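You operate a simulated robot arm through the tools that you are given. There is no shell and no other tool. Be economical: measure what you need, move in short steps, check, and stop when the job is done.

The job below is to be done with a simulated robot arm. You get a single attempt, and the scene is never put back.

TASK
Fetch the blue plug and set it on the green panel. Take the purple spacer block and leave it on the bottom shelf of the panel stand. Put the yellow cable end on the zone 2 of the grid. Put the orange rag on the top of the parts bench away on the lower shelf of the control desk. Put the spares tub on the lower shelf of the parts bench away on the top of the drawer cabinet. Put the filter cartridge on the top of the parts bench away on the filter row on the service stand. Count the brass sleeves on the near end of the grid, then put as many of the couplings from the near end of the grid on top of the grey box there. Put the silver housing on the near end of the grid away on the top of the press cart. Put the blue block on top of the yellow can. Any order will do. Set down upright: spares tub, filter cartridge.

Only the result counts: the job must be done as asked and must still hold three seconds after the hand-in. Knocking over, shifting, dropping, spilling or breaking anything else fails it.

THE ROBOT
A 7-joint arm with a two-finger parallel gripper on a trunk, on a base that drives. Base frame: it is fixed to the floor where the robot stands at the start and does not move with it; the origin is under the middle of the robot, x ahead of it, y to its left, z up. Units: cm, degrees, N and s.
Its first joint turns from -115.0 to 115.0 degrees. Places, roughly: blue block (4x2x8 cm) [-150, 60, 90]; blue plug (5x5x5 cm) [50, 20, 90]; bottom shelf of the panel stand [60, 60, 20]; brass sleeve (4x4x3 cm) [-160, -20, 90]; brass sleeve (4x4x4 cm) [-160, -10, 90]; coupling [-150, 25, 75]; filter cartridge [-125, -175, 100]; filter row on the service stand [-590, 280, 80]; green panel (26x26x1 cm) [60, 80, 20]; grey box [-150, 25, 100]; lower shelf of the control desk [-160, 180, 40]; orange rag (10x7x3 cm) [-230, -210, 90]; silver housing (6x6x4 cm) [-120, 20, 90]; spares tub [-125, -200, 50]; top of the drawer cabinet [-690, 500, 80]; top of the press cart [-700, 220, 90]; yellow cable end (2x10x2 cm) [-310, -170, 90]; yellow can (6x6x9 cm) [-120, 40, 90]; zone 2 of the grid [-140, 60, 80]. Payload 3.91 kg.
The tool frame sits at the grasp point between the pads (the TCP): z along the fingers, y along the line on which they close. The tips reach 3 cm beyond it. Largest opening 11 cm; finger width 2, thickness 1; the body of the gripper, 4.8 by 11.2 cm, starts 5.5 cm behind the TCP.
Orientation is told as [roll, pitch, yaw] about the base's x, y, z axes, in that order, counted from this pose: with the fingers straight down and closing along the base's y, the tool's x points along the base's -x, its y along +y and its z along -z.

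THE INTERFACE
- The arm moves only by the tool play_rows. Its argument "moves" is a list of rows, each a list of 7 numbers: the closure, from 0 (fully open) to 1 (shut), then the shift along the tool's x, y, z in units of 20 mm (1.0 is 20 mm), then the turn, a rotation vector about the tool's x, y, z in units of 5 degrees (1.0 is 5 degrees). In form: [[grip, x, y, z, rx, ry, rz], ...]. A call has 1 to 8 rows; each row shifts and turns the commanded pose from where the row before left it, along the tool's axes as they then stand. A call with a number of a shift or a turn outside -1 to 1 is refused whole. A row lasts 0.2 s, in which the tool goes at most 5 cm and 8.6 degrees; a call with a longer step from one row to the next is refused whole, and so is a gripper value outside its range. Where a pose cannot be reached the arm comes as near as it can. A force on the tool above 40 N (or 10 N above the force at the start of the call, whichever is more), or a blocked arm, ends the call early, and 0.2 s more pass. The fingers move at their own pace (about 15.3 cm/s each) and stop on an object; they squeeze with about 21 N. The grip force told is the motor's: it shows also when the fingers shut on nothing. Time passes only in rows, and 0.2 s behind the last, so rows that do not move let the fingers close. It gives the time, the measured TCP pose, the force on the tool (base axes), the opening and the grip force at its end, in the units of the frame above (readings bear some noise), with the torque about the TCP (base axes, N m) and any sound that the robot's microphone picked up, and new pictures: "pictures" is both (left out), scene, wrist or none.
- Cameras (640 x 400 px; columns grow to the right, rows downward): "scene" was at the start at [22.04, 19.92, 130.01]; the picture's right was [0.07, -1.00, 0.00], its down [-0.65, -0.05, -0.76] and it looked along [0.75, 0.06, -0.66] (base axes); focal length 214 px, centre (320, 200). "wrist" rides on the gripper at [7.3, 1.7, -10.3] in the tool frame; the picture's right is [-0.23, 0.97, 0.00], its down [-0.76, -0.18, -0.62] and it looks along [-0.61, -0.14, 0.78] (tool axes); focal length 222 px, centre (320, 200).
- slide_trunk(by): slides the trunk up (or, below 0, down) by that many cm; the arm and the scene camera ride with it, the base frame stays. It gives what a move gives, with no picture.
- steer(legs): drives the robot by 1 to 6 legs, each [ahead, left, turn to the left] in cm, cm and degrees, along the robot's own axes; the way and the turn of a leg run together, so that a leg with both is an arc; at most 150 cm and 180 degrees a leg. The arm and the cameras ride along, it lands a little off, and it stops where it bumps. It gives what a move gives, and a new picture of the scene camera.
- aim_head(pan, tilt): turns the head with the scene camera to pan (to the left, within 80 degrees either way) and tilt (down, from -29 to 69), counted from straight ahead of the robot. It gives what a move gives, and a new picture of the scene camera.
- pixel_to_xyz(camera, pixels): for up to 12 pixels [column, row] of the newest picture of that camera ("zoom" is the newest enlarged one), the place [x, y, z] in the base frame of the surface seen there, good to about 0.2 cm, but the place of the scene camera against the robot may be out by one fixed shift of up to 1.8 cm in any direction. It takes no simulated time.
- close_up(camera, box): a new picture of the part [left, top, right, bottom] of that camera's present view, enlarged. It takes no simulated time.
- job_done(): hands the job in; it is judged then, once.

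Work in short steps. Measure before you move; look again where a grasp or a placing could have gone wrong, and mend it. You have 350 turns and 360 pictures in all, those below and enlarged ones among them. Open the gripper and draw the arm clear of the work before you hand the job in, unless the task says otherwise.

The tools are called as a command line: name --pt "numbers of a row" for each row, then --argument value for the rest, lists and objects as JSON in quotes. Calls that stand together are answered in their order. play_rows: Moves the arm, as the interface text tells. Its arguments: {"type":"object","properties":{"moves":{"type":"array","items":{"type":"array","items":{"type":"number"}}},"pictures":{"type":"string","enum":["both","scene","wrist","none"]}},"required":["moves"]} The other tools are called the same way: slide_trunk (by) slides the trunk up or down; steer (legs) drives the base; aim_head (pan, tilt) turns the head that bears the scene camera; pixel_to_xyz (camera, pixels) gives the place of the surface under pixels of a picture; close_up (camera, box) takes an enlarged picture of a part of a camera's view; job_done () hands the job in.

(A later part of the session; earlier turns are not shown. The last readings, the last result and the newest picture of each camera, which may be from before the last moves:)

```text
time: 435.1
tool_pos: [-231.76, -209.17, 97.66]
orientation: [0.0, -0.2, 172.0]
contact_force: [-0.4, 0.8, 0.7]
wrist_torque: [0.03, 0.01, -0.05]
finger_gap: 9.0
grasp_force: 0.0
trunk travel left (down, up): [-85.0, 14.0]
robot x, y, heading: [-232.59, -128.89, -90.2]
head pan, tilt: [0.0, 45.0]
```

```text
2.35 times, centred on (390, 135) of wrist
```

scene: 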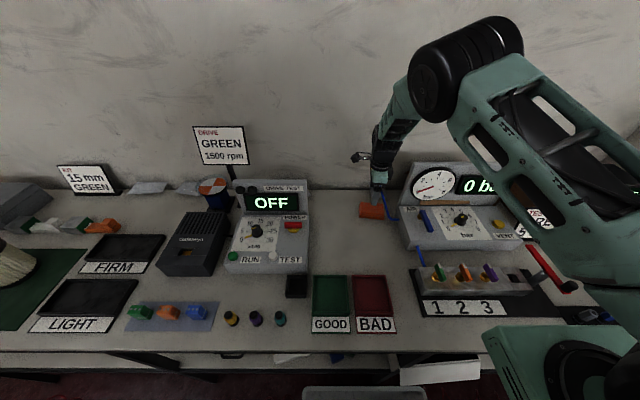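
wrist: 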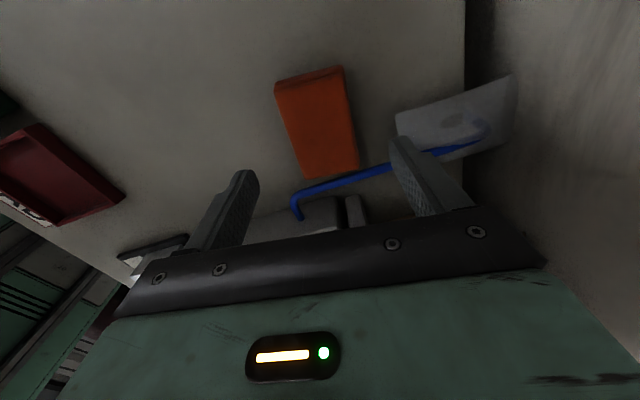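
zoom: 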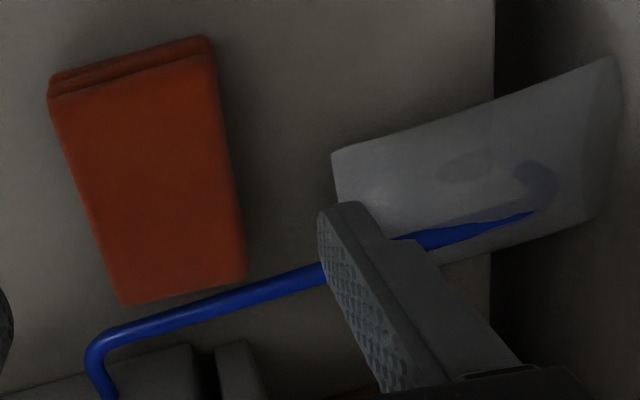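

Clearances fine. Descend to grasp height and close.

play_rows --pt "0.18 0.2 -0.1 1 0 0 0" --pt "0.18 0 0 1 0 0 0" --pt "0.18 0 0 1 0 0 0" --pt "0.18 0 0 1 0 0 0" --pt "0.18 0 0 0.65 0 0 0" --pt "0.18 0 0 0 0 0 0" --pictures "wrist"

play_rows --pt "1 0 0 0 0 0 0" --pt "1 0 0 0 0 0 0" --pt "1 0 0 0 0 0 0" --pt "1 0 0 -0.5 0 0 0" --pt "1 0 0 -1 0 0 0" --pt "1 0 0 -1 0 0 0" --pictures "wrist"

```text
time: 436.5
tool_pos: [-231.13, -209.14, 88.33]
orientation: [0.0, -0.2, 171.9]
contact_force: [-0.2, 0.2, 0.0]
wrist_torque: [0.02, 0.02, 0.04]
finger_gap: 9.0
grasp_force: 0.0
trunk travel left (down, up): [-85.0, 14.0]
robot x, y, heading: [-232.52, -128.91, -90.1]
head pan, tilt: [0.0, 45.0]
```

wrist: 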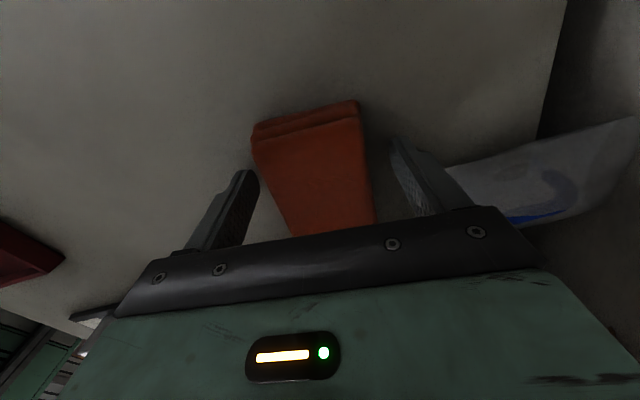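

```text
time: 437.9
tool_pos: [-231.26, -208.93, 93.18]
orientation: [-0.1, -0.2, 172.0]
contact_force: [-0.2, 0.0, 0.1]
wrist_torque: [0.01, -0.01, 0.01]
finger_gap: 6.43
grasp_force: 21.3
trunk travel left (down, up): [-85.0, 14.0]
robot x, y, heading: [-232.56, -129.34, -90.0]
head pan, tilt: [0.0, 45.0]
```

wrist: 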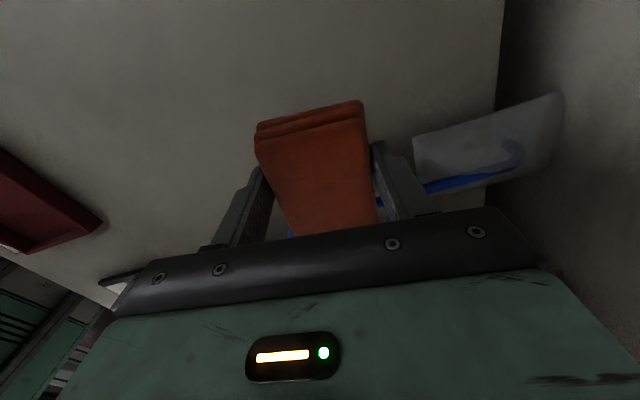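

Held. Find free bench space for setting it down.

pixel_to_xyz --camera "scene" --pixels '[[309, 240], [308, 272], [335, 240], [335, 270], [360, 272], [390, 270], [395, 245], [350, 205], [402, 215], [310, 205]]'

```text
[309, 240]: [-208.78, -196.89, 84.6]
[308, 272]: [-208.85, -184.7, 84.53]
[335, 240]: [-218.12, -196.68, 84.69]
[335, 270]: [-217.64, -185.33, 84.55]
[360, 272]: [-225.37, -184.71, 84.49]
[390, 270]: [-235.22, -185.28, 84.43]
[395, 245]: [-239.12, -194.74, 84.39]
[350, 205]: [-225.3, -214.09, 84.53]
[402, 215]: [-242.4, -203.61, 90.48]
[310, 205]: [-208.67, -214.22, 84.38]
```

Free area x −237…−209, y −185…−215. Move up and toward (-222,-198), then yaw back 98°.

play_rows --pt "1 0.3 -0.3 -1 0 0 0" --pt "1 0.6 -0.97 -1 0 0 0" --pt "1 0.6 -0.97 -1 0 0 0" --pt "1 0.6 -0.97 0 0 0 0" --pt "1 0.6 -0.97 0 0 0 0" --pt "1 0.6 -0.97 0 0 0 0" --pt "1 0.5 -0.97 0 0 0 0" --pt "1 0 0 0 0 0 -1" --pictures "none"

play_rows --pt "1 0 0 0 0 0 -1" --pt "1 0 0 0 0 0 -1" --pt "1 0 0 0 0 0 -1" --pt "1 0 0 0 0 0 -1" --pt "1 0 0 0 0 0 -1" --pt "1 0 0 0 0 0 -1" --pt "1 0 0 0 0 0 -1" --pt "1 0 0 0 0 0 -1" --pictures "none"

play_rows --pt "1 0 0 0 0 0 -1" --pt "1 0 0 0 0 0 -1" --pt "1 0 0 0 0 0 -1" --pt "1 0 0 0 0 0 -1" --pt "1 0 0 0 0 0 -1" --pt "1 0 0 0 0 0 -1" --pt "1 0 0 0 0 0 -1" --pt "1 0 0 0 0 0 -1" --pictures "none"

play_rows --pt "1 0 0 0 0 0 -1" --pt "1 0 0 0 0 0 -1" --pt "1 0 0 0 0 0 -0.6" --pt "1 0 0 1 0 0 0" --pt "1 0 0 1 0 0 0" --pictures "both"

```text
time: 439.7
tool_pos: [-221.98, -197.7, 99.35]
orientation: [-0.1, -0.1, 177.0]
contact_force: [0.8, 0.1, -1.4]
wrist_torque: [-0.01, 0.0, -0.02]
finger_gap: 6.43
grasp_force: 20.7
trunk travel left (down, up): [-85.0, 14.0]
robot x, y, heading: [-232.16, -128.97, -89.8]
head pan, tilt: [0.0, 45.0]
```

```text
time: 441.5
tool_pos: [-222.11, -197.74, 99.22]
orientation: [-0.1, -0.1, -142.8]
contact_force: [-0.1, 0.4, -0.6]
wrist_torque: [0.04, 0.01, -0.02]
finger_gap: 6.47
grasp_force: 20.6
trunk travel left (down, up): [-85.0, 14.0]
robot x, y, heading: [-232.5, -128.88, -90.0]
head pan, tilt: [0.0, 45.0]
```

```text
time: 443.3
tool_pos: [-222.07, -197.7, 99.26]
orientation: [-0.1, 0.0, -102.9]
contact_force: [-0.4, 0.8, -1.3]
wrist_torque: [0.02, 0.01, -0.02]
finger_gap: 6.45
grasp_force: 20.9
trunk travel left (down, up): [-85.0, 14.0]
robot x, y, heading: [-232.58, -128.82, -90.2]
head pan, tilt: [0.0, 45.0]
```

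```text
time: 444.5
tool_pos: [-222.17, -197.69, 95.37]
orientation: [0.0, 0.0, -89.9]
contact_force: [0.6, -0.6, 0.3]
wrist_torque: [0.01, -0.03, -0.03]
finger_gap: 6.42
grasp_force: 21.3
trunk travel left (down, up): [-85.0, 14.0]
robot x, y, heading: [-232.28, -129.1, -90.3]
head pan, tilt: [0.0, 45.0]
```

scene: 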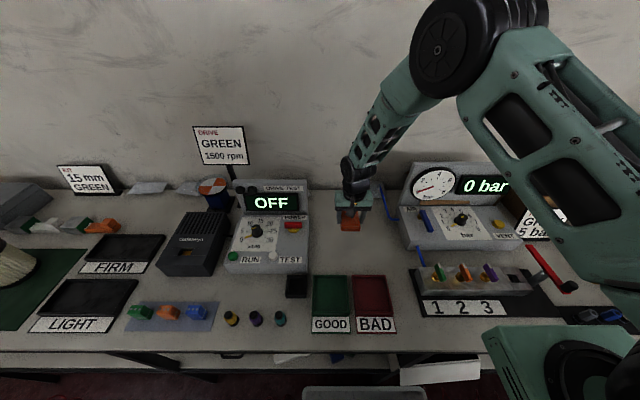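
wrist: 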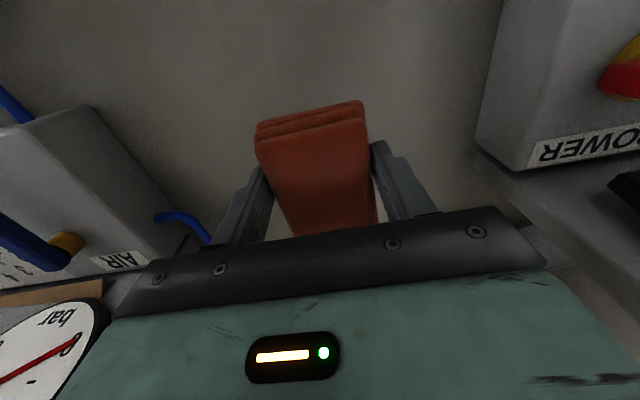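

Lower, release, lift 7 cm.

play_rows --pt "1 0 0 1 0 0 0" --pt "1 0 0 1 0 0 0" --pt "1 0 0 1 0 0 0" --pt "1 0 0 0.5 0 0 0" --pt "0.25 0 0 0 0 0 0" --pt "0.25 0 0 0 0 0 0" --pt "0.25 0 0 -1 0 0 0" --pt "0.25 0 0 -1 0 0 0" --pictures "wrist"

play_rows --pt "0.2 0 0 -1 0 0 0" --pt "0.2 0 0 0 0 -1 0" --pt "0.2 0 0 0 0 -1 0" --pt "0.2 0 0 0 0 -1 0" --pt "0.2 0 0 0 0 -1 0" --pt "0.2 0 0 0 0 -1 0" --pt "0.2 0 0 0 0 -1 0" --pt "0.2 0 0 0 0 -1 0" --pictures "none"

play_rows --pt "0.2 0 0 0 0 -1 0" --pt "0.2 0 0 0 0 -1 0" --pt "0.2 0 0 0 0 0 0" --pictures "wrist"

```text
time: 446.3
tool_pos: [-222.17, -197.92, 92.28]
orientation: [0.0, 0.0, -89.9]
contact_force: [0.4, 0.4, -0.3]
wrist_torque: [0.02, -0.03, -0.03]
finger_gap: 8.27
grasp_force: 0.1
trunk travel left (down, up): [-85.0, 14.0]
robot x, y, heading: [-232.91, -128.79, -89.9]
head pan, tilt: [0.0, 45.0]
```

wrist: 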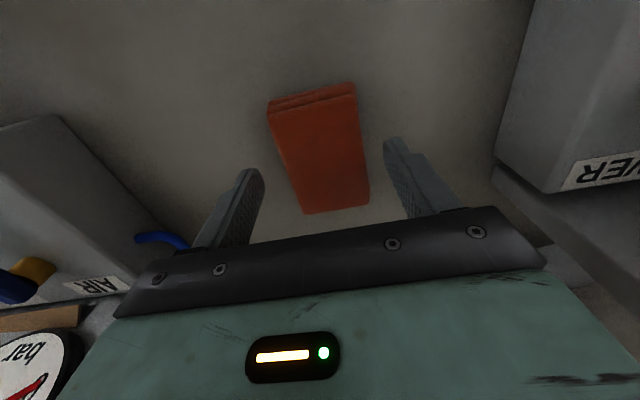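

```text
time: 448.1
tool_pos: [-222.12, -197.9, 94.38]
orientation: [-0.1, -35.1, -89.9]
contact_force: [0.6, 0.7, 0.5]
wrist_torque: [0.04, -0.02, 0.02]
finger_gap: 8.79
grasp_force: 0.0
trunk travel left (down, up): [-85.0, 14.0]
robot x, y, heading: [-232.15, -129.02, -90.2]
head pan, tilt: [0.0, 45.0]
```

```text
time: 448.9
tool_pos: [-222.19, -197.89, 94.42]
orientation: [-0.2, -45.1, -89.7]
contact_force: [0.2, -1.0, -0.2]
wrist_torque: [0.01, 0.02, 0.02]
finger_gap: 8.81
grasp_force: 0.1
trunk travel left (down, up): [-85.0, 14.0]
robot x, y, heading: [-232.49, -128.74, -89.9]
head pan, tilt: [0.0, 45.0]
```

wrist: 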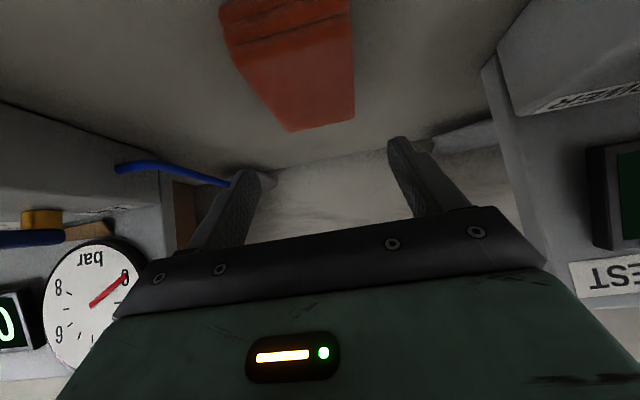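

Descend straight onto the rag and grip with the 45° tilt.

play_rows --pt "0.2 0.56 0 0.56 0 0 0" --pt "0.2 0.56 0 0.56 0 0 0" --pt "0.2 0.56 0 0.56 0 0 0" --pt "0.2 0.52 0 0.52 0 0 0" --pt "1 0 0 0 0 0 0" --pt "1 0 0 0 0 0 0" --pt "1 0 0 0 0 0 0" --pictures "wrist"

play_rows --pt "1 -0.4 0 -0.4 0 0 0" --pt "1 -0.9 0 -0.9 0 0 0" --pt "1 -0.9 0 -0.9 0 0 0" --pt "1 -0.9 0 -0.9 0 0 0" --pt "1 -0.9 0 -0.9 0 0 0" --pt "1 -0.9 0 -0.9 0 0 0" --pictures "wrist"

```text
time: 450.5
tool_pos: [-221.85, -197.77, 88.01]
orientation: [-0.3, -45.0, -89.7]
contact_force: [0.2, 0.5, -0.1]
wrist_torque: [-0.01, -0.03, -0.01]
finger_gap: 6.43
grasp_force: 21.0
trunk travel left (down, up): [-85.0, 14.0]
robot x, y, heading: [-232.21, -129.26, -90.0]
head pan, tilt: [0.0, 45.0]
```

wrist: 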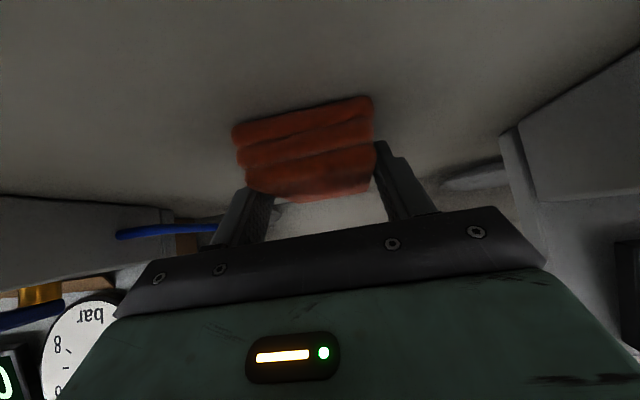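

```text
time: 451.9
tool_pos: [-221.93, -198.0, 101.77]
orientation: [-0.2, -44.8, -89.9]
contact_force: [0.2, 0.1, -0.8]
wrist_torque: [-0.03, -0.01, 0.05]
finger_gap: 6.4
grasp_force: 21.1
trunk travel left (down, up): [-85.0, 14.0]
robot x, y, heading: [-232.33, -128.89, -90.1]
head pan, tilt: [0.0, 45.0]
```

wrist: 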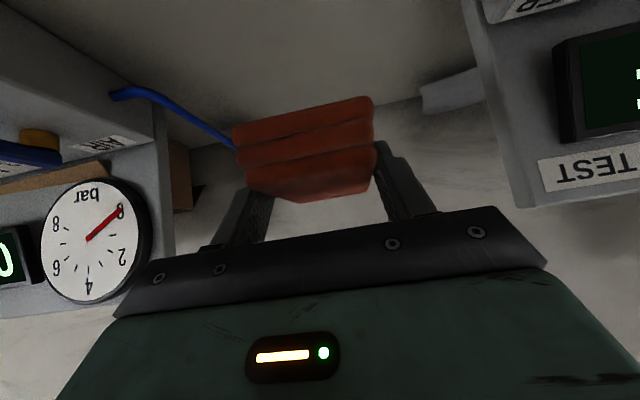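

Rag held. Raise trunk, back off and drive around to the control desk's north side.

slide_trunk --by 12

steer --legs '[[-22, 0, 0], [0, 0, 90], [110, 0, 0], [88, 0, 0], [0, 0, 90]]'

steer --legs '[[140, 0, 0], [140, 0, 0], [112, 0, 0], [0, 0, 90], [118, 0, 0]]'

aim_head --pan 60 --tilt 40

```text
time: 453.4
tool_pos: [-221.93, -197.98, 113.88]
orientation: [-0.1, -45.0, -89.8]
contact_force: [0.0, 0.7, 0.0]
wrist_torque: [-0.02, 0.03, -0.02]
finger_gap: 6.44
grasp_force: 20.9
trunk travel left (down, up): [-97.0, 2.0]
robot x, y, heading: [-232.74, -129.51, -90.0]
head pan, tilt: [0.0, 45.0]
```

```text
time: 472.0
tool_pos: [-51.39, -31.52, 113.93]
orientation: [-0.1, -45.0, 91.1]
contact_force: [0.3, -0.1, -0.4]
wrist_torque: [-0.02, 0.03, -0.01]
finger_gap: 6.42
grasp_force: 21.5
trunk travel left (down, up): [-97.0, 2.0]
robot x, y, heading: [-39.78, -99.55, 91.1]
head pan, tilt: [0.0, 45.0]
```

scene: 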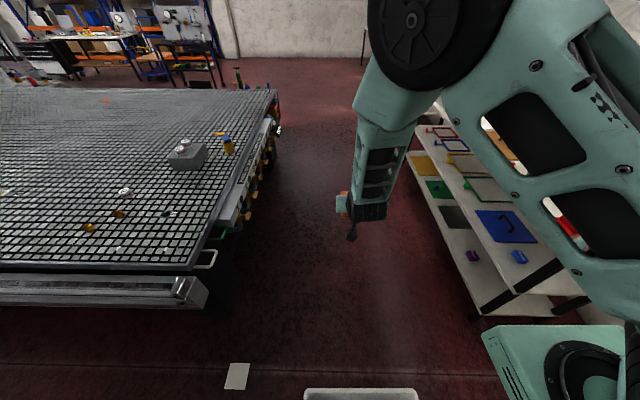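

```text
time: 500.2
tool_pos: [-239.43, 273.54, 113.87]
orientation: [-0.2, -45.0, -177.7]
contact_force: [0.9, 0.8, -0.8]
wrist_torque: [0.0, -0.02, 0.0]
finger_gap: 6.43
grasp_force: 21.6
trunk travel left (down, up): [-97.0, 2.0]
robot x, y, heading: [-171.39, 286.72, -177.8]
head pan, tilt: [0.0, 45.0]
```

scene: 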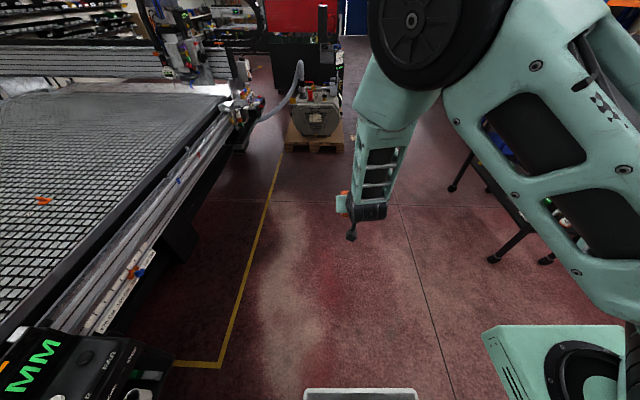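

```text
time: 501.5
tool_pos: [-239.48, 273.58, 113.78]
orientation: [-0.1, -45.1, -177.7]
contact_force: [0.2, -0.4, -1.1]
wrist_torque: [0.0, 0.01, 0.0]
finger_gap: 6.44
grasp_force: 21.2
trunk travel left (down, up): [-97.0, 2.0]
robot x, y, heading: [-170.99, 286.56, -177.6]
head pan, tilt: [60.0, 40.0]
```

scene: 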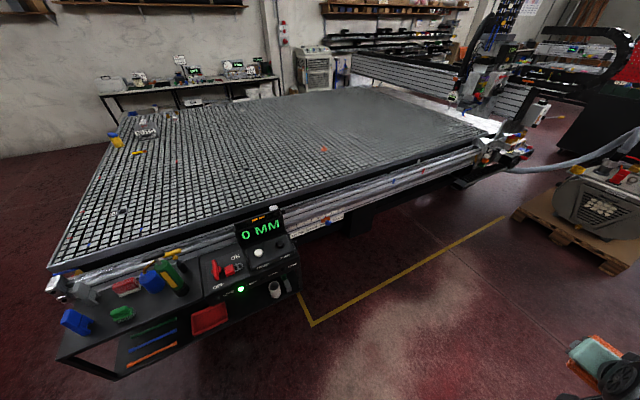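

close_up --camera "scene" --box '[40, 200, 340, 390]'

pixel_to_xyz --camera "scene" --pixels '[[210, 318], [155, 335], [155, 357], [120, 350], [110, 375], [60, 355], [190, 300], [300, 285], [225, 345], [215, 338], [150, 310], [250, 310]]'

```text
2.11 times, centred on (190, 295) of scene
```

zoom: 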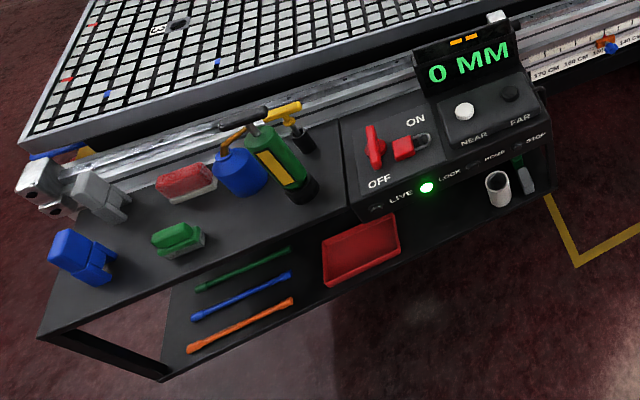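

```text
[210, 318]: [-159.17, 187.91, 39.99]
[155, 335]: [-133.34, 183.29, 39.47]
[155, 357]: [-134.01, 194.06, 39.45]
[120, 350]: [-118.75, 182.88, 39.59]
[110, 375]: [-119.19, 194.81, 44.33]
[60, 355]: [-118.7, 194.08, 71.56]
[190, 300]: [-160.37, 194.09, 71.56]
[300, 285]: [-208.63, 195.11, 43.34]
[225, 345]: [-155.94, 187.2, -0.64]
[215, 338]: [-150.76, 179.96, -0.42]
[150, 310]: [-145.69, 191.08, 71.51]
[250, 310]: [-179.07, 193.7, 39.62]
```

Lower shelf z≈40, edge y≈194.5, free spot at x≈-180. Turn to face it and lower the trunk.

steer --legs '[[22, 0, 0], [0, 0, 87.7]]'

slide_trunk --by -40

slide_trunk --by -22

aim_head --pan 10 --tilt 35

play_rows --pt "1 0 0 0 0 0 0" --pictures "wrist"

```text
time: 507.0
tool_pos: [-182.09, 217.07, 113.84]
orientation: [-0.2, -45.0, -89.1]
contact_force: [-0.5, 0.2, -0.1]
wrist_torque: [-0.02, -0.03, -0.02]
finger_gap: 6.45
grasp_force: 20.7
trunk travel left (down, up): [-97.0, 2.0]
robot x, y, heading: [-193.79, 285.64, -89.3]
head pan, tilt: [60.0, 40.0]
```

scene: 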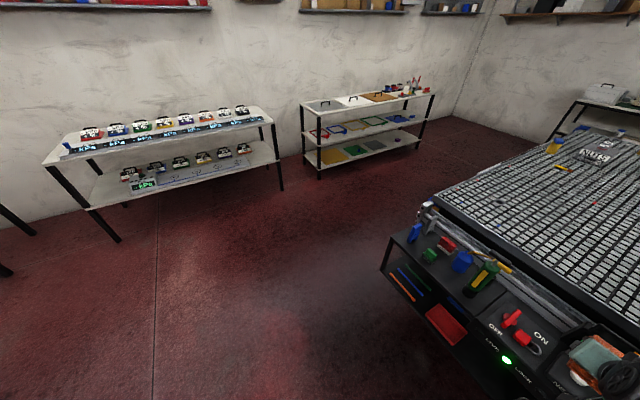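

```text
time: 510.8
tool_pos: [-182.05, 217.1, 73.79]
orientation: [-0.3, -45.0, -89.0]
contact_force: [-0.2, -0.2, -0.4]
wrist_torque: [0.0, -0.02, 0.02]
finger_gap: 6.45
grasp_force: 21.3
trunk travel left (down, up): [-57.0, 42.0]
robot x, y, heading: [-193.59, 285.72, -89.1]
head pan, tilt: [60.0, 40.0]
```

```text
time: 513.1
tool_pos: [-182.09, 217.11, 51.76]
orientation: [-0.2, -45.0, -89.0]
contact_force: [-0.1, -0.3, -0.4]
wrist_torque: [0.04, -0.03, 0.01]
finger_gap: 6.42
grasp_force: 21.0
trunk travel left (down, up): [-35.0, 64.0]
robot x, y, heading: [-193.63, 285.87, -89.0]
head pan, tilt: [60.0, 40.0]
```

```text
time: 514.3
tool_pos: [-182.06, 217.09, 51.68]
orientation: [-0.2, -45.1, -88.9]
contact_force: [0.1, 0.3, -1.2]
wrist_torque: [-0.02, -0.03, 0.0]
finger_gap: 6.45
grasp_force: 20.7
trunk travel left (down, up): [-35.0, 64.0]
robot x, y, heading: [-193.48, 285.4, -89.2]
head pan, tilt: [10.0, 35.0]
```

scene: 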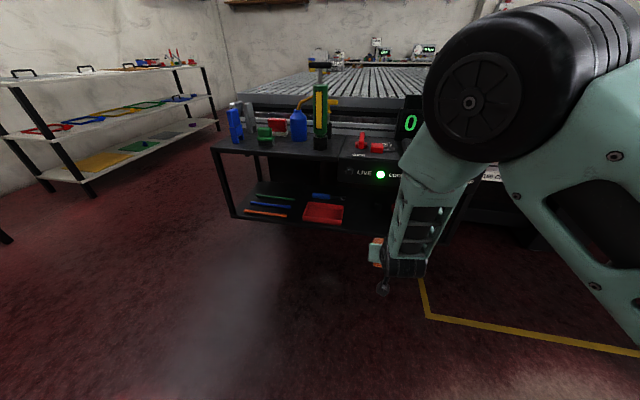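

```text
time: 514.7
tool_pos: [-182.16, 217.17, 51.81]
orientation: [-0.2, -45.0, -89.0]
contact_force: [0.4, -1.4, -0.2]
wrist_torque: [0.01, 0.0, 0.04]
finger_gap: 6.43
grasp_force: 21.1
trunk travel left (down, up): [-35.0, 64.0]
robot x, y, heading: [-193.41, 285.92, -89.1]
head pan, tilt: [10.0, 35.0]
```

wrist: 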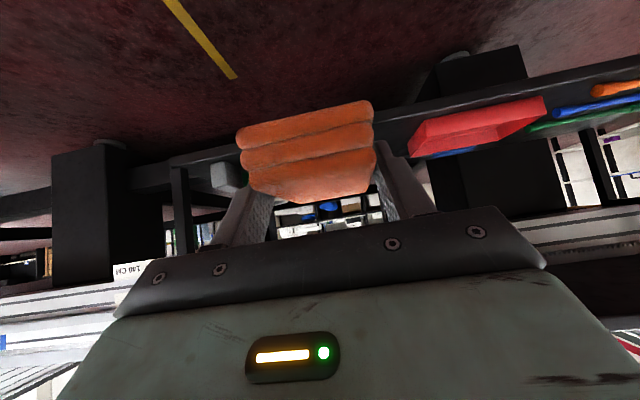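

Extend the arm 17 cm so the forearm leans back, and check the shelf surface.

play_rows --pt "1 -1 0 1 0 0 0" --pt "1 -1 0 1 0 0 0" --pt "1 -1 0 1 0 0 0" --pt "1 -1 0 1 0 0 0" --pt "1 -1 0 1 0 0 0" --pictures "both"

pixel_to_xyz --camera "wrist" --pixels '[[395, 135], [200, 165], [220, 175], [480, 120], [400, 110], [180, 190], [150, 120], [420, 165]]'

```text
time: 515.9
tool_pos: [-181.78, 202.87, 52.13]
orientation: [-0.1, -45.0, -89.0]
contact_force: [0.3, -0.8, -1.2]
wrist_torque: [0.05, 0.0, -0.01]
finger_gap: 6.44
grasp_force: 20.9
trunk travel left (down, up): [-35.0, 64.0]
robot x, y, heading: [-193.43, 285.74, -89.2]
head pan, tilt: [10.0, 35.0]
```

scene: 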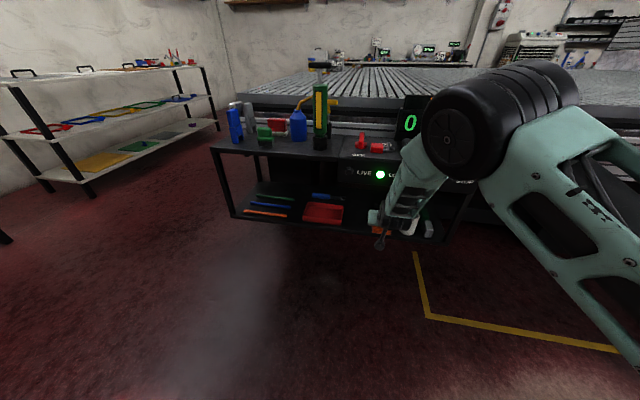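
wrist: 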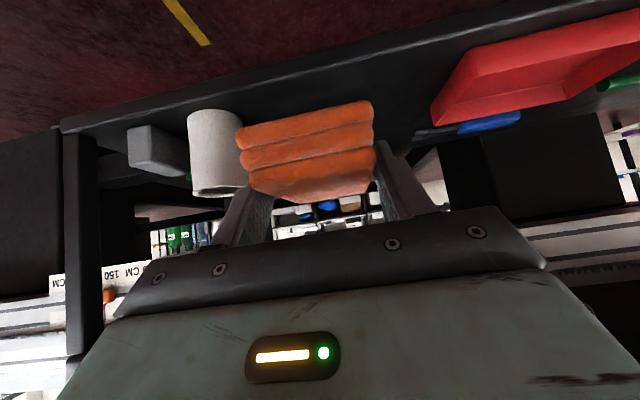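

```text
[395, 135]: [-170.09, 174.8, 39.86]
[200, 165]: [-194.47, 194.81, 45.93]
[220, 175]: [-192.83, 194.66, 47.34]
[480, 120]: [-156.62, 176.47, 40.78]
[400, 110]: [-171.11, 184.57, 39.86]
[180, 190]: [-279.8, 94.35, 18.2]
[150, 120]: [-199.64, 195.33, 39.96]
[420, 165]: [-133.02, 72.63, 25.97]
```

Free strip between cup (x<-189) and tray (x>-167). Drive ahead 12.3, left 4.2.

steer --legs '[[12.3, 4.2, -0.9]]'

play_rows --pt "1 0.5 0 0.5 0 0 0" --pt "1 0.5 0 0.5 0 0 0" --pt "1 0.5 0 0.5 0 0 0" --pt "1 0.5 0 0.5 0 0 0" --pt "1 0.5 0 0.5 0 0 0" --pictures "both"

```text
time: 517.2
tool_pos: [-178.63, 190.32, 51.66]
orientation: [-0.3, -44.5, -89.7]
contact_force: [-0.9, 23.5, -30.9]
wrist_torque: [-4.34, -0.03, -0.01]
finger_gap: 6.43
grasp_force: 21.1
trunk travel left (down, up): [-35.0, 64.0]
robot x, y, heading: [-189.78, 273.05, -89.9]
head pan, tilt: [10.0, 35.0]
```

scene: 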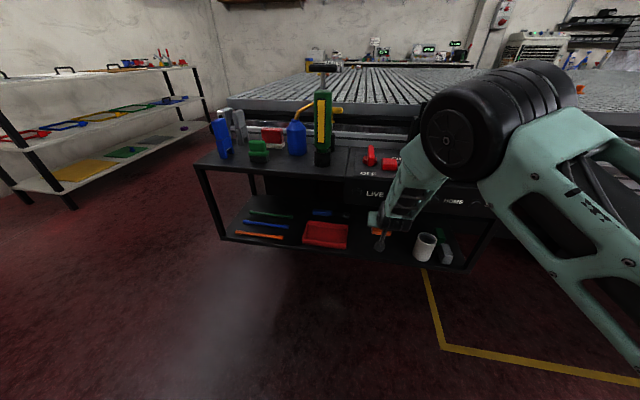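

```text
time: 518.4
tool_pos: [-178.65, 190.26, 44.87]
orientation: [-0.3, -44.5, -89.7]
contact_force: [-0.1, 0.7, -0.1]
wrist_torque: [0.0, 0.01, -0.01]
finger_gap: 6.42
grasp_force: 21.1
trunk travel left (down, up): [-35.0, 64.0]
robot x, y, heading: [-188.94, 273.19, -90.0]
head pan, tilt: [10.0, 35.0]
```

scene: 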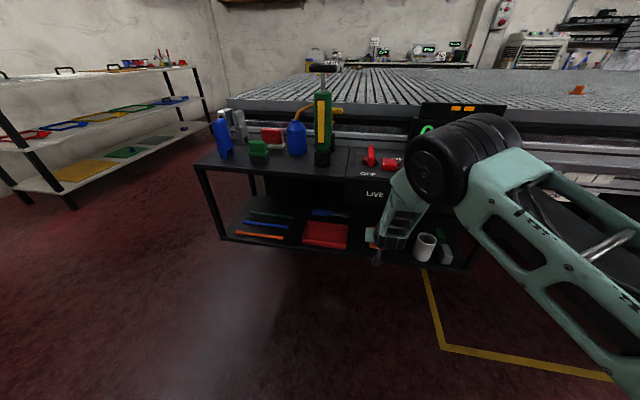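
wrist: 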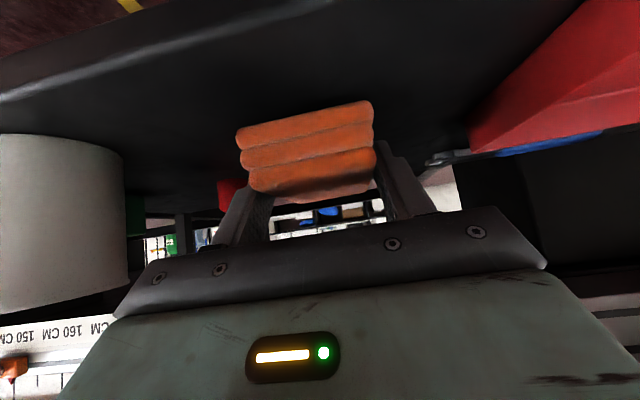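

A light contact with the console's underside happened but is gone after lowering. Continue lowering to the shelf.

play_rows --pt "1 0.25 0 0.25 0 0 0" --pt "1 0.2 0 0.2 0 0 0" --pt "1 0.1 0 0.1 0 0 0" --pt "1 0 0 0 0 0 0" --pictures "none"

play_rows --pt "1 0.08 0 0.08 0 0 0" --pt "1 0 0 0 0 0 0" --pictures "none"

```text
time: 519.4
tool_pos: [-178.68, 190.4, 43.05]
orientation: [-0.3, -44.5, -89.7]
contact_force: [0.0, -0.1, -0.2]
wrist_torque: [0.01, 0.02, 0.02]
finger_gap: 6.45
grasp_force: 21.7
trunk travel left (down, up): [-35.0, 64.0]
robot x, y, heading: [-189.36, 273.33, -89.6]
head pan, tilt: [10.0, 35.0]
```

```text
time: 520.0
tool_pos: [-178.57, 190.31, 43.08]
orientation: [-0.3, -44.8, -89.7]
contact_force: [-0.4, 0.8, 9.0]
wrist_torque: [-0.66, -0.2, -0.09]
finger_gap: 6.45
grasp_force: 20.3
trunk travel left (down, up): [-35.0, 64.0]
robot x, y, heading: [-189.18, 273.04, -89.9]
head pan, tilt: [10.0, 35.0]
```

Contact. Release and retreat horizontally outward.

play_rows --pt "1 -0.05 0 -0.05 0 0 0" --pt "0.23 0 0 0 0 0 0" --pt "0.23 0 0 0 0 0 0" --pt "0.23 0.4 0 -0.5 0 0 0" --pt "0.23 0.8 0 -0.9 0 0 0" --pt "0.23 0.8 0 -0.9 0 0 0" --pt "0.23 0.8 0 -0.9 0 0 0" --pictures "wrist"

```text
time: 521.6
tool_pos: [-178.52, 199.04, 43.89]
orientation: [-0.3, -44.4, -89.6]
contact_force: [0.6, 0.2, -0.4]
wrist_torque: [0.0, 0.0, 0.01]
finger_gap: 8.48
grasp_force: 0.0
trunk travel left (down, up): [-35.0, 64.0]
robot x, y, heading: [-189.17, 273.36, -90.1]
head pan, tilt: [10.0, 35.0]
```

wrist: 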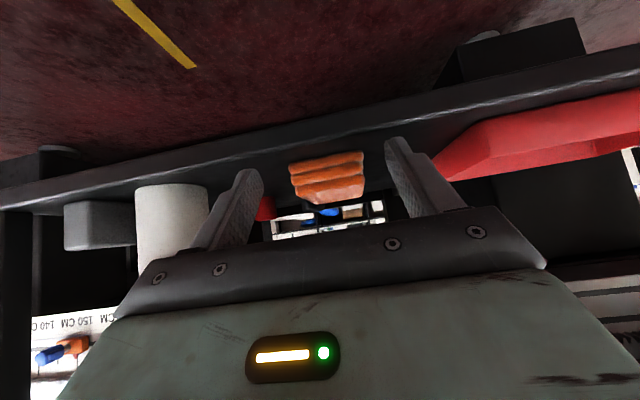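

Rag is on the shelf. Back off, raise trunk, and go to the filter cartridge by strafing.

steer --legs '[[-25, 0, 0]]'

slide_trunk --by 40

slide_trunk --by 22

steer --legs '[[0, 145, 0], [140, 0, 0], [140, 0, 0], [120, 0, 0], [0, -80, 0]]'

aim_head --pan 5 --tilt 40

```text
time: 523.5
tool_pos: [-178.93, 224.75, 43.84]
orientation: [-0.3, -44.5, -89.8]
contact_force: [0.2, -0.1, 1.0]
wrist_torque: [-0.01, 0.04, 0.02]
finger_gap: 8.48
grasp_force: 0.0
trunk travel left (down, up): [-35.0, 64.0]
robot x, y, heading: [-189.34, 298.78, -90.0]
head pan, tilt: [10.0, 35.0]
```

scene: 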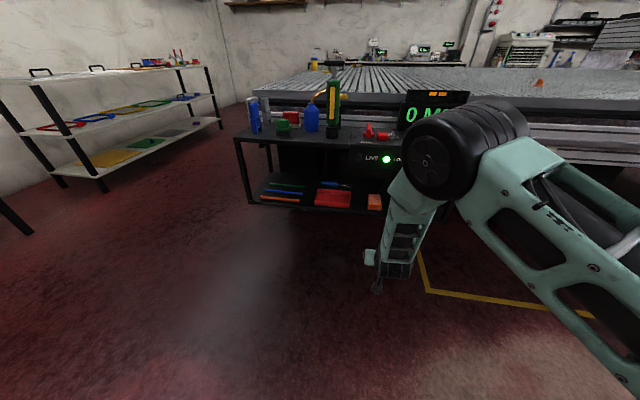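

```text
time: 527.3
tool_pos: [-178.92, 224.78, 83.77]
orientation: [-0.3, -44.5, -89.8]
contact_force: [-0.7, 0.3, 0.3]
wrist_torque: [0.0, 0.0, 0.02]
finger_gap: 8.5
grasp_force: 0.2
trunk travel left (down, up): [-75.0, 24.0]
robot x, y, heading: [-189.31, 298.83, -90.0]
head pan, tilt: [10.0, 35.0]
```

```text
time: 529.6
tool_pos: [-178.78, 224.89, 105.74]
orientation: [-0.2, -44.6, -89.8]
contact_force: [0.9, 0.3, -0.1]
wrist_torque: [-0.03, 0.01, 0.01]
finger_gap: 8.49
grasp_force: 0.0
trunk travel left (down, up): [-97.0, 2.0]
robot x, y, heading: [-189.35, 298.87, -90.2]
head pan, tilt: [10.0, 35.0]
```

```text
time: 559.6
tool_pos: [-100.4, -174.05, 105.72]
orientation: [-0.3, -44.6, -88.7]
contact_force: [0.4, 0.6, 0.4]
wrist_torque: [-0.04, 0.01, -0.04]
finger_gap: 8.48
grasp_force: 0.0
trunk travel left (down, up): [-97.0, 2.0]
robot x, y, heading: [-112.25, -100.02, -88.8]
head pan, tilt: [10.0, 35.0]
```

scene: 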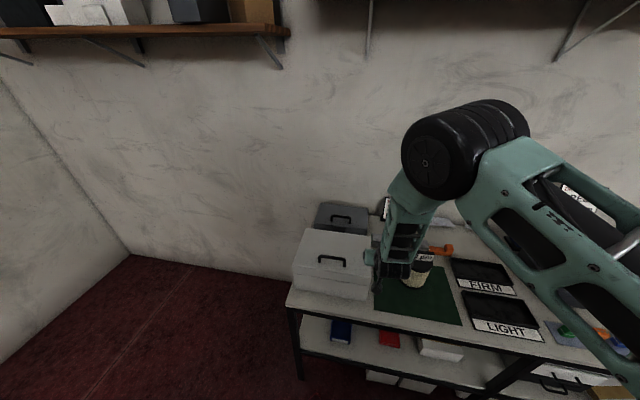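

```text
time: 560.2
tool_pos: [-100.37, -174.0, 105.85]
orientation: [-0.3, -44.5, -88.7]
contact_force: [0.7, 0.5, 0.5]
wrist_torque: [-0.03, -0.01, 0.04]
finger_gap: 8.47
grasp_force: 0.0
trunk travel left (down, up): [-97.0, 2.0]
robot x, y, heading: [-112.49, -100.05, -89.0]
head pan, tilt: [5.0, 40.0]
```

scene: 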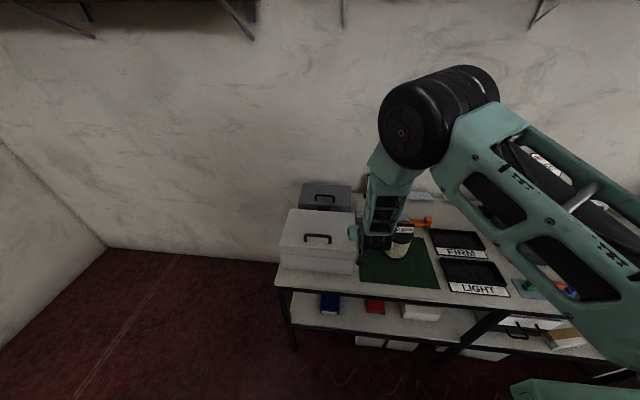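

Shift right so the wrist camera sees the cartridge.

steer --legs '[[8, -21, -1]]'

play_rows --pt "0 0.5 0 -1 0 0 0" --pt "0 0.5 0 -1 0 0 0" --pt "0 0.5 0 -1 0 0 0" --pt "0 0.5 0 -1 0 0 0" --pictures "both"

```text
time: 561.9
tool_pos: [-122.25, -182.22, 105.84]
orientation: [-0.3, -44.4, -89.8]
contact_force: [-0.5, -0.1, -0.6]
wrist_torque: [0.02, 0.02, -0.01]
finger_gap: 8.46
grasp_force: 0.1
trunk travel left (down, up): [-97.0, 2.0]
robot x, y, heading: [-132.58, -107.54, -90.1]
head pan, tilt: [5.0, 40.0]
```

scene: 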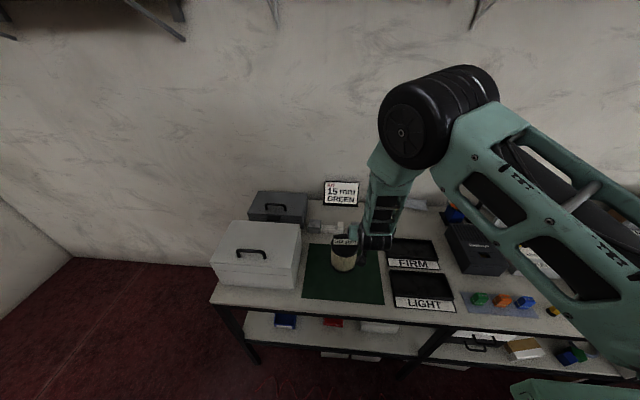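

```text
time: 562.9
tool_pos: [-122.1, -173.98, 108.77]
orientation: [-0.3, -44.6, -90.0]
contact_force: [-1.0, 0.4, -1.1]
wrist_torque: [0.01, 0.02, 0.01]
finger_gap: 11.02
grasp_force: 0.1
trunk travel left (down, up): [-97.0, 2.0]
robot x, y, heading: [-132.61, -108.19, -90.0]
head pan, tilt: [5.0, 40.0]
```

scene: 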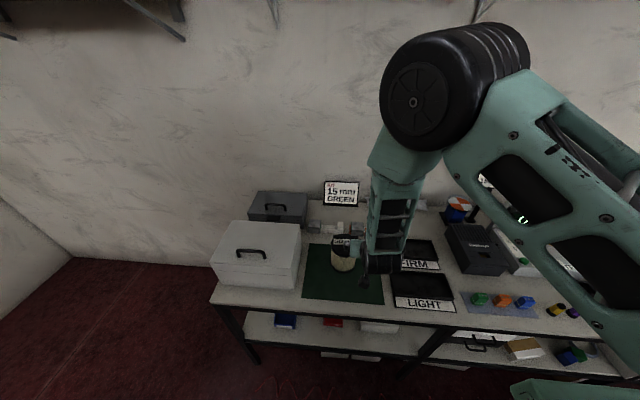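
wrist: 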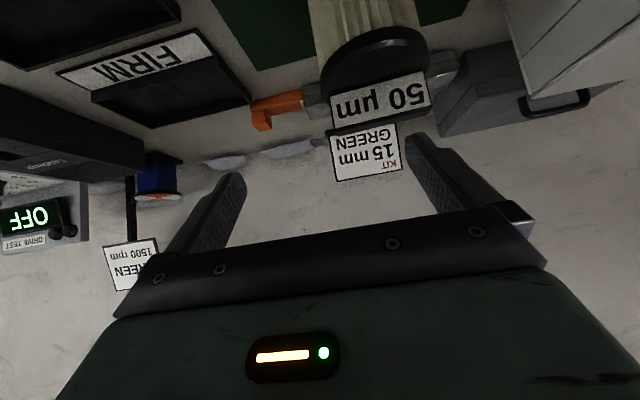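

close_up --camera "scene" --box '[300, 210, 400, 300]'

pixel_to_xyz --camera "wrist" --pixels '[[323, 65], [428, 55], [375, 40], [375, 15], [335, 15], [418, 5], [380, 95], [332, 110], [430, 85], [320, 85]]'

pixel_to_xyz --camera "scene" --pixels '[[342, 265], [342, 270], [342, 247], [332, 258], [353, 258], [343, 240], [320, 275], [345, 275]]'

```text
4.44 times, centred on (350, 255) of scene
```

zoom: 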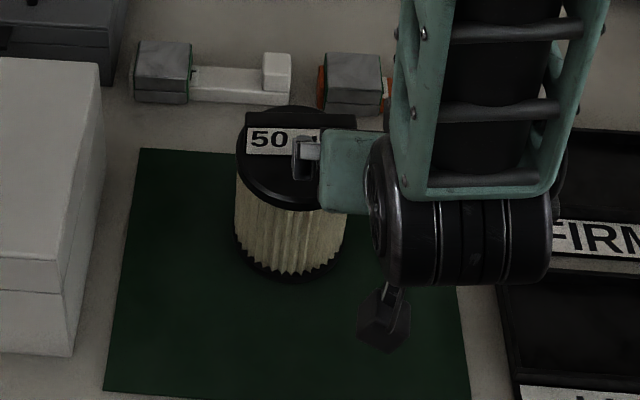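

```text
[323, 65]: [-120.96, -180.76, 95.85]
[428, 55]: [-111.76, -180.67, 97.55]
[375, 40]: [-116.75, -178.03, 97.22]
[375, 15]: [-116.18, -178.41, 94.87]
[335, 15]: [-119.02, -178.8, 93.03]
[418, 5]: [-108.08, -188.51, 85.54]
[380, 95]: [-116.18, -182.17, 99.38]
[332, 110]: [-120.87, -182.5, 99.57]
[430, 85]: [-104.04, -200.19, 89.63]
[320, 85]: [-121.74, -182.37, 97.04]
```

```text
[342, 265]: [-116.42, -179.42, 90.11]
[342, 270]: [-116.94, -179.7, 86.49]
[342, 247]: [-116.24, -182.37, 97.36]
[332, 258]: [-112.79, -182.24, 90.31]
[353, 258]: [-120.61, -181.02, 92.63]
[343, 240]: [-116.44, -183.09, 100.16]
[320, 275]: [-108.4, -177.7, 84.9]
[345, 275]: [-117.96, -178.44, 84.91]
```

Cartridge axis ≈ (-116.6,-182.6), cap Ø≈9.6, top 97.5 with a label to ~102. Align the tool in front of it along its approach line.

play_rows --pt "0 0.4 0.69 0.3 0 0 0" --pt "0 0.4 0.69 0.3 0 0 0" --pt "0 0.4 0.69 0.3 0 0 0" --pt "0 0.4 0.69 0.3 0 0 0" --pictures "wrist"

```text
time: 563.9
tool_pos: [-116.65, -173.33, 104.88]
orientation: [-0.2, -44.4, -89.8]
contact_force: [-0.7, 0.6, 0.1]
wrist_torque: [0.01, -0.02, 0.01]
finger_gap: 10.99
grasp_force: 0.1
trunk travel left (down, up): [-97.0, 2.0]
robot x, y, heading: [-132.65, -108.52, -90.4]
head pan, tilt: [5.0, 40.0]
```

wrist: 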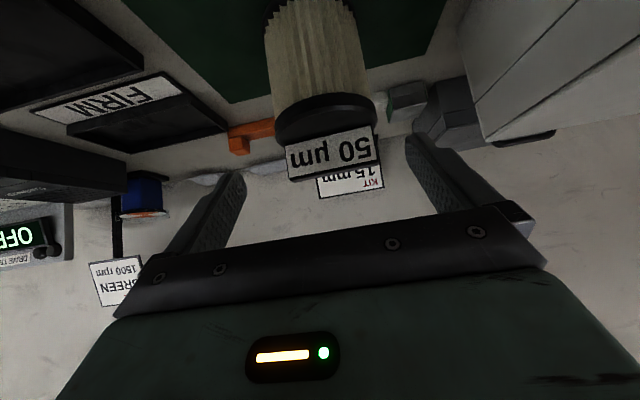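

close_up --camera "wrist" --box '[230, 0, 430, 200]'

pixel_to_xyz --camera "wrist" --pixels '[[276, 130], [374, 115], [325, 105], [325, 60], [270, 50], [362, 45], [290, 165], [378, 150], [318, 20], [325, 118], [300, 120], [350, 113]]'

```text
2.00 times, centred on (330, 100) of wrist
```

zoom: 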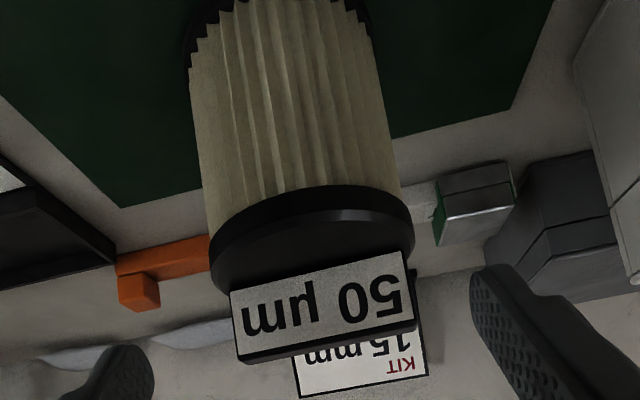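

```text
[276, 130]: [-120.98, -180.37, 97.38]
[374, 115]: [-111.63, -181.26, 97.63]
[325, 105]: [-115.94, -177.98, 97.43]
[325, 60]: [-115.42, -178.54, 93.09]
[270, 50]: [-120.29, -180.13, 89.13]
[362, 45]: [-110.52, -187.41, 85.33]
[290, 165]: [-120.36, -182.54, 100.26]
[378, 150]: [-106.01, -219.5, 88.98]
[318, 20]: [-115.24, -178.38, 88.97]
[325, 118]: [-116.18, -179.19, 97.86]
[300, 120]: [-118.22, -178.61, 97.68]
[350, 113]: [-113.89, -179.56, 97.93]
```

Axis ≈ (-116.5,-182.8). Advance along the axis to TCP (-116.5,-181.8,95).

play_rows --pt "0 0.07 0.04 0.93 0 0 0" --pt "0 0.07 0.04 0.93 0 0 0" --pt "0 0.07 0 0.93 0 0 0" --pt "0 0.07 0 0.93 0 0 0" --pictures "wrist"

```text
time: 564.9
tool_pos: [-116.55, -178.15, 99.08]
orientation: [-0.4, -44.5, -89.9]
contact_force: [0.1, -0.1, -0.1]
wrist_torque: [-0.02, 0.02, -0.04]
finger_gap: 11.01
grasp_force: 0.1
trunk travel left (down, up): [-97.0, 2.0]
robot x, y, heading: [-132.4, -108.37, -90.4]
head pan, tilt: [5.0, 40.0]
```

wrist: 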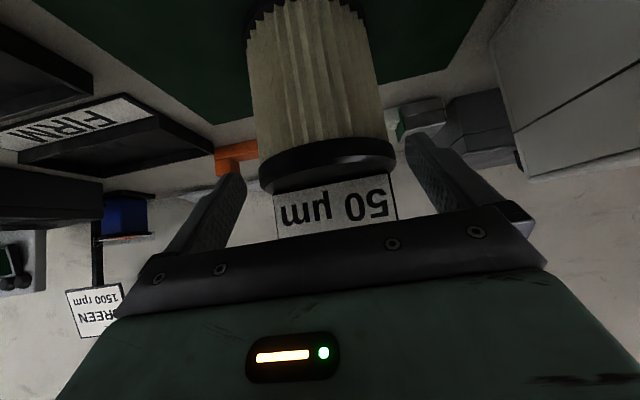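

play_rows --pt "0 0.05 0 0.9 0 0 0" --pt "0 0.05 0 0.9 0 0 0" --pt "0 0.05 0 0.9 0 0 0" --pt "0 0 0 0 0 0 0" --pictures "wrist"

```text
time: 565.9
tool_pos: [-116.49, -181.65, 94.96]
orientation: [-0.3, -44.5, -89.8]
contact_force: [-0.1, -0.4, 0.5]
wrist_torque: [-0.02, 0.02, 0.0]
finger_gap: 10.98
grasp_force: 0.1
trunk travel left (down, up): [-97.0, 2.0]
robot x, y, heading: [-132.51, -108.13, -90.3]
head pan, tilt: [5.0, 40.0]
```

wrist: 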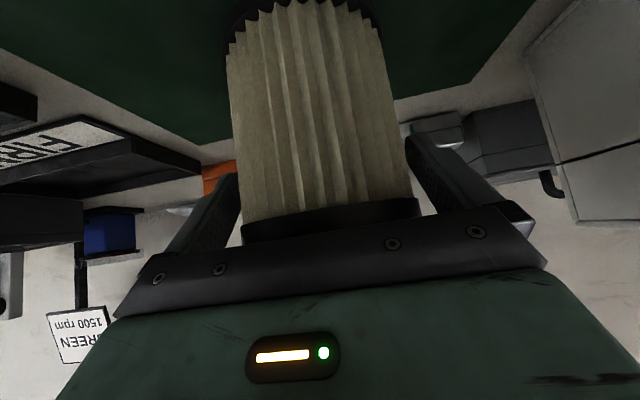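

No contact; close and lift a little.

play_rows --pt "1 0 0 0 0 0 0" --pt "1 0 0 0 0 0 0" --pt "1 0 0 0 0 0 0" --pt "1 -0.3 0 -0.3 0 0 0" --pt "1 -0.5 0 -0.5 0 0 0" --pt "1 -0.5 0 -0.5 0 0 0" --pictures "both"

```text
time: 567.3
tool_pos: [-116.66, -181.6, 98.66]
orientation: [-0.3, -44.5, -89.9]
contact_force: [0.3, -0.6, -3.1]
wrist_torque: [0.03, 0.0, 0.0]
finger_gap: 10.41
grasp_force: 21.4
trunk travel left (down, up): [-97.0, 2.0]
robot x, y, heading: [-132.4, -108.37, -90.1]
head pan, tilt: [5.0, 40.0]
```

scene: 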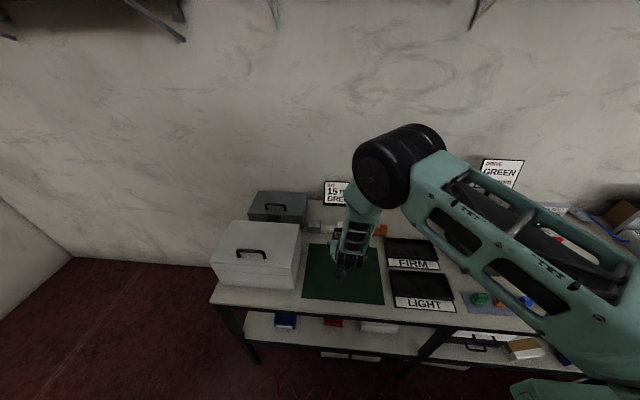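
wrist: 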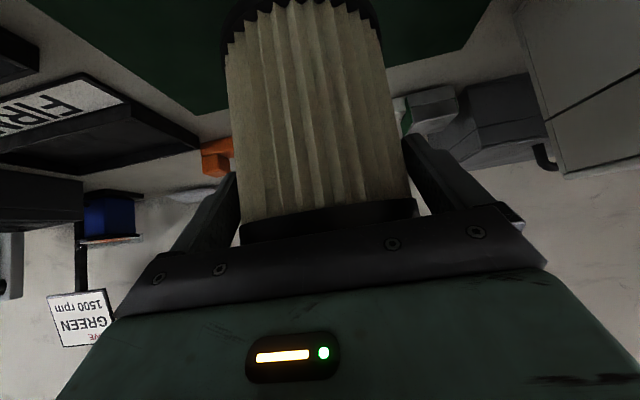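

Held (weight 3 N). Lift further, back off and travel round to the service stand.

play_rows --pt "1 -0.7 0 -0.7 0 0 0" --pt "1 -0.7 0 -0.7 0 0 0" --pt "1 -0.7 0 -0.7 0 0 0" --pt "1 -0.7 0 -0.7 0 0 0" --pt "1 -0.7 0 -0.7 0 0 0" --pictures "none"

steer --legs '[[-20, 0, 0], [0, 90, 0], [-140, 0, 0], [-140, 0, 0], [-105, 0, 0], [0, 0, -90]]'

```text
time: 568.5
tool_pos: [-116.44, -181.73, 108.42]
orientation: [-0.3, -44.5, -89.8]
contact_force: [0.2, 0.6, -3.3]
wrist_torque: [0.06, 0.01, -0.01]
finger_gap: 10.43
grasp_force: 21.4
trunk travel left (down, up): [-97.0, 2.0]
robot x, y, heading: [-132.69, -108.17, -90.3]
head pan, tilt: [5.0, 40.0]
```

```text
time: 596.3
tool_pos: [-119.51, 274.1, 108.39]
orientation: [-0.3, -44.5, -178.4]
contact_force: [-0.3, -0.4, -3.2]
wrist_torque: [-0.02, -0.05, 0.0]
finger_gap: 10.43
grasp_force: 21.1
trunk travel left (down, up): [-97.0, 2.0]
robot x, y, heading: [-46.87, 292.1, -178.5]
head pan, tilt: [5.0, 40.0]
```

scene: 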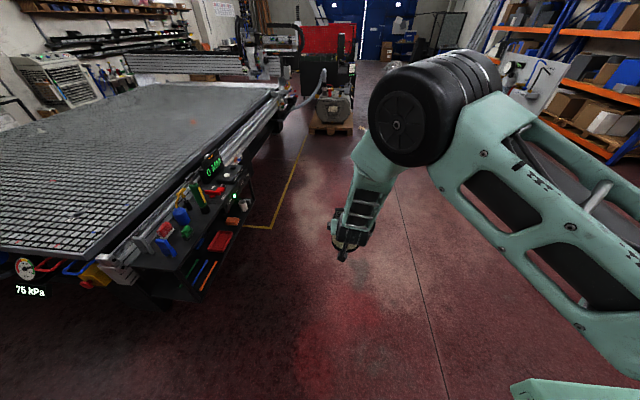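

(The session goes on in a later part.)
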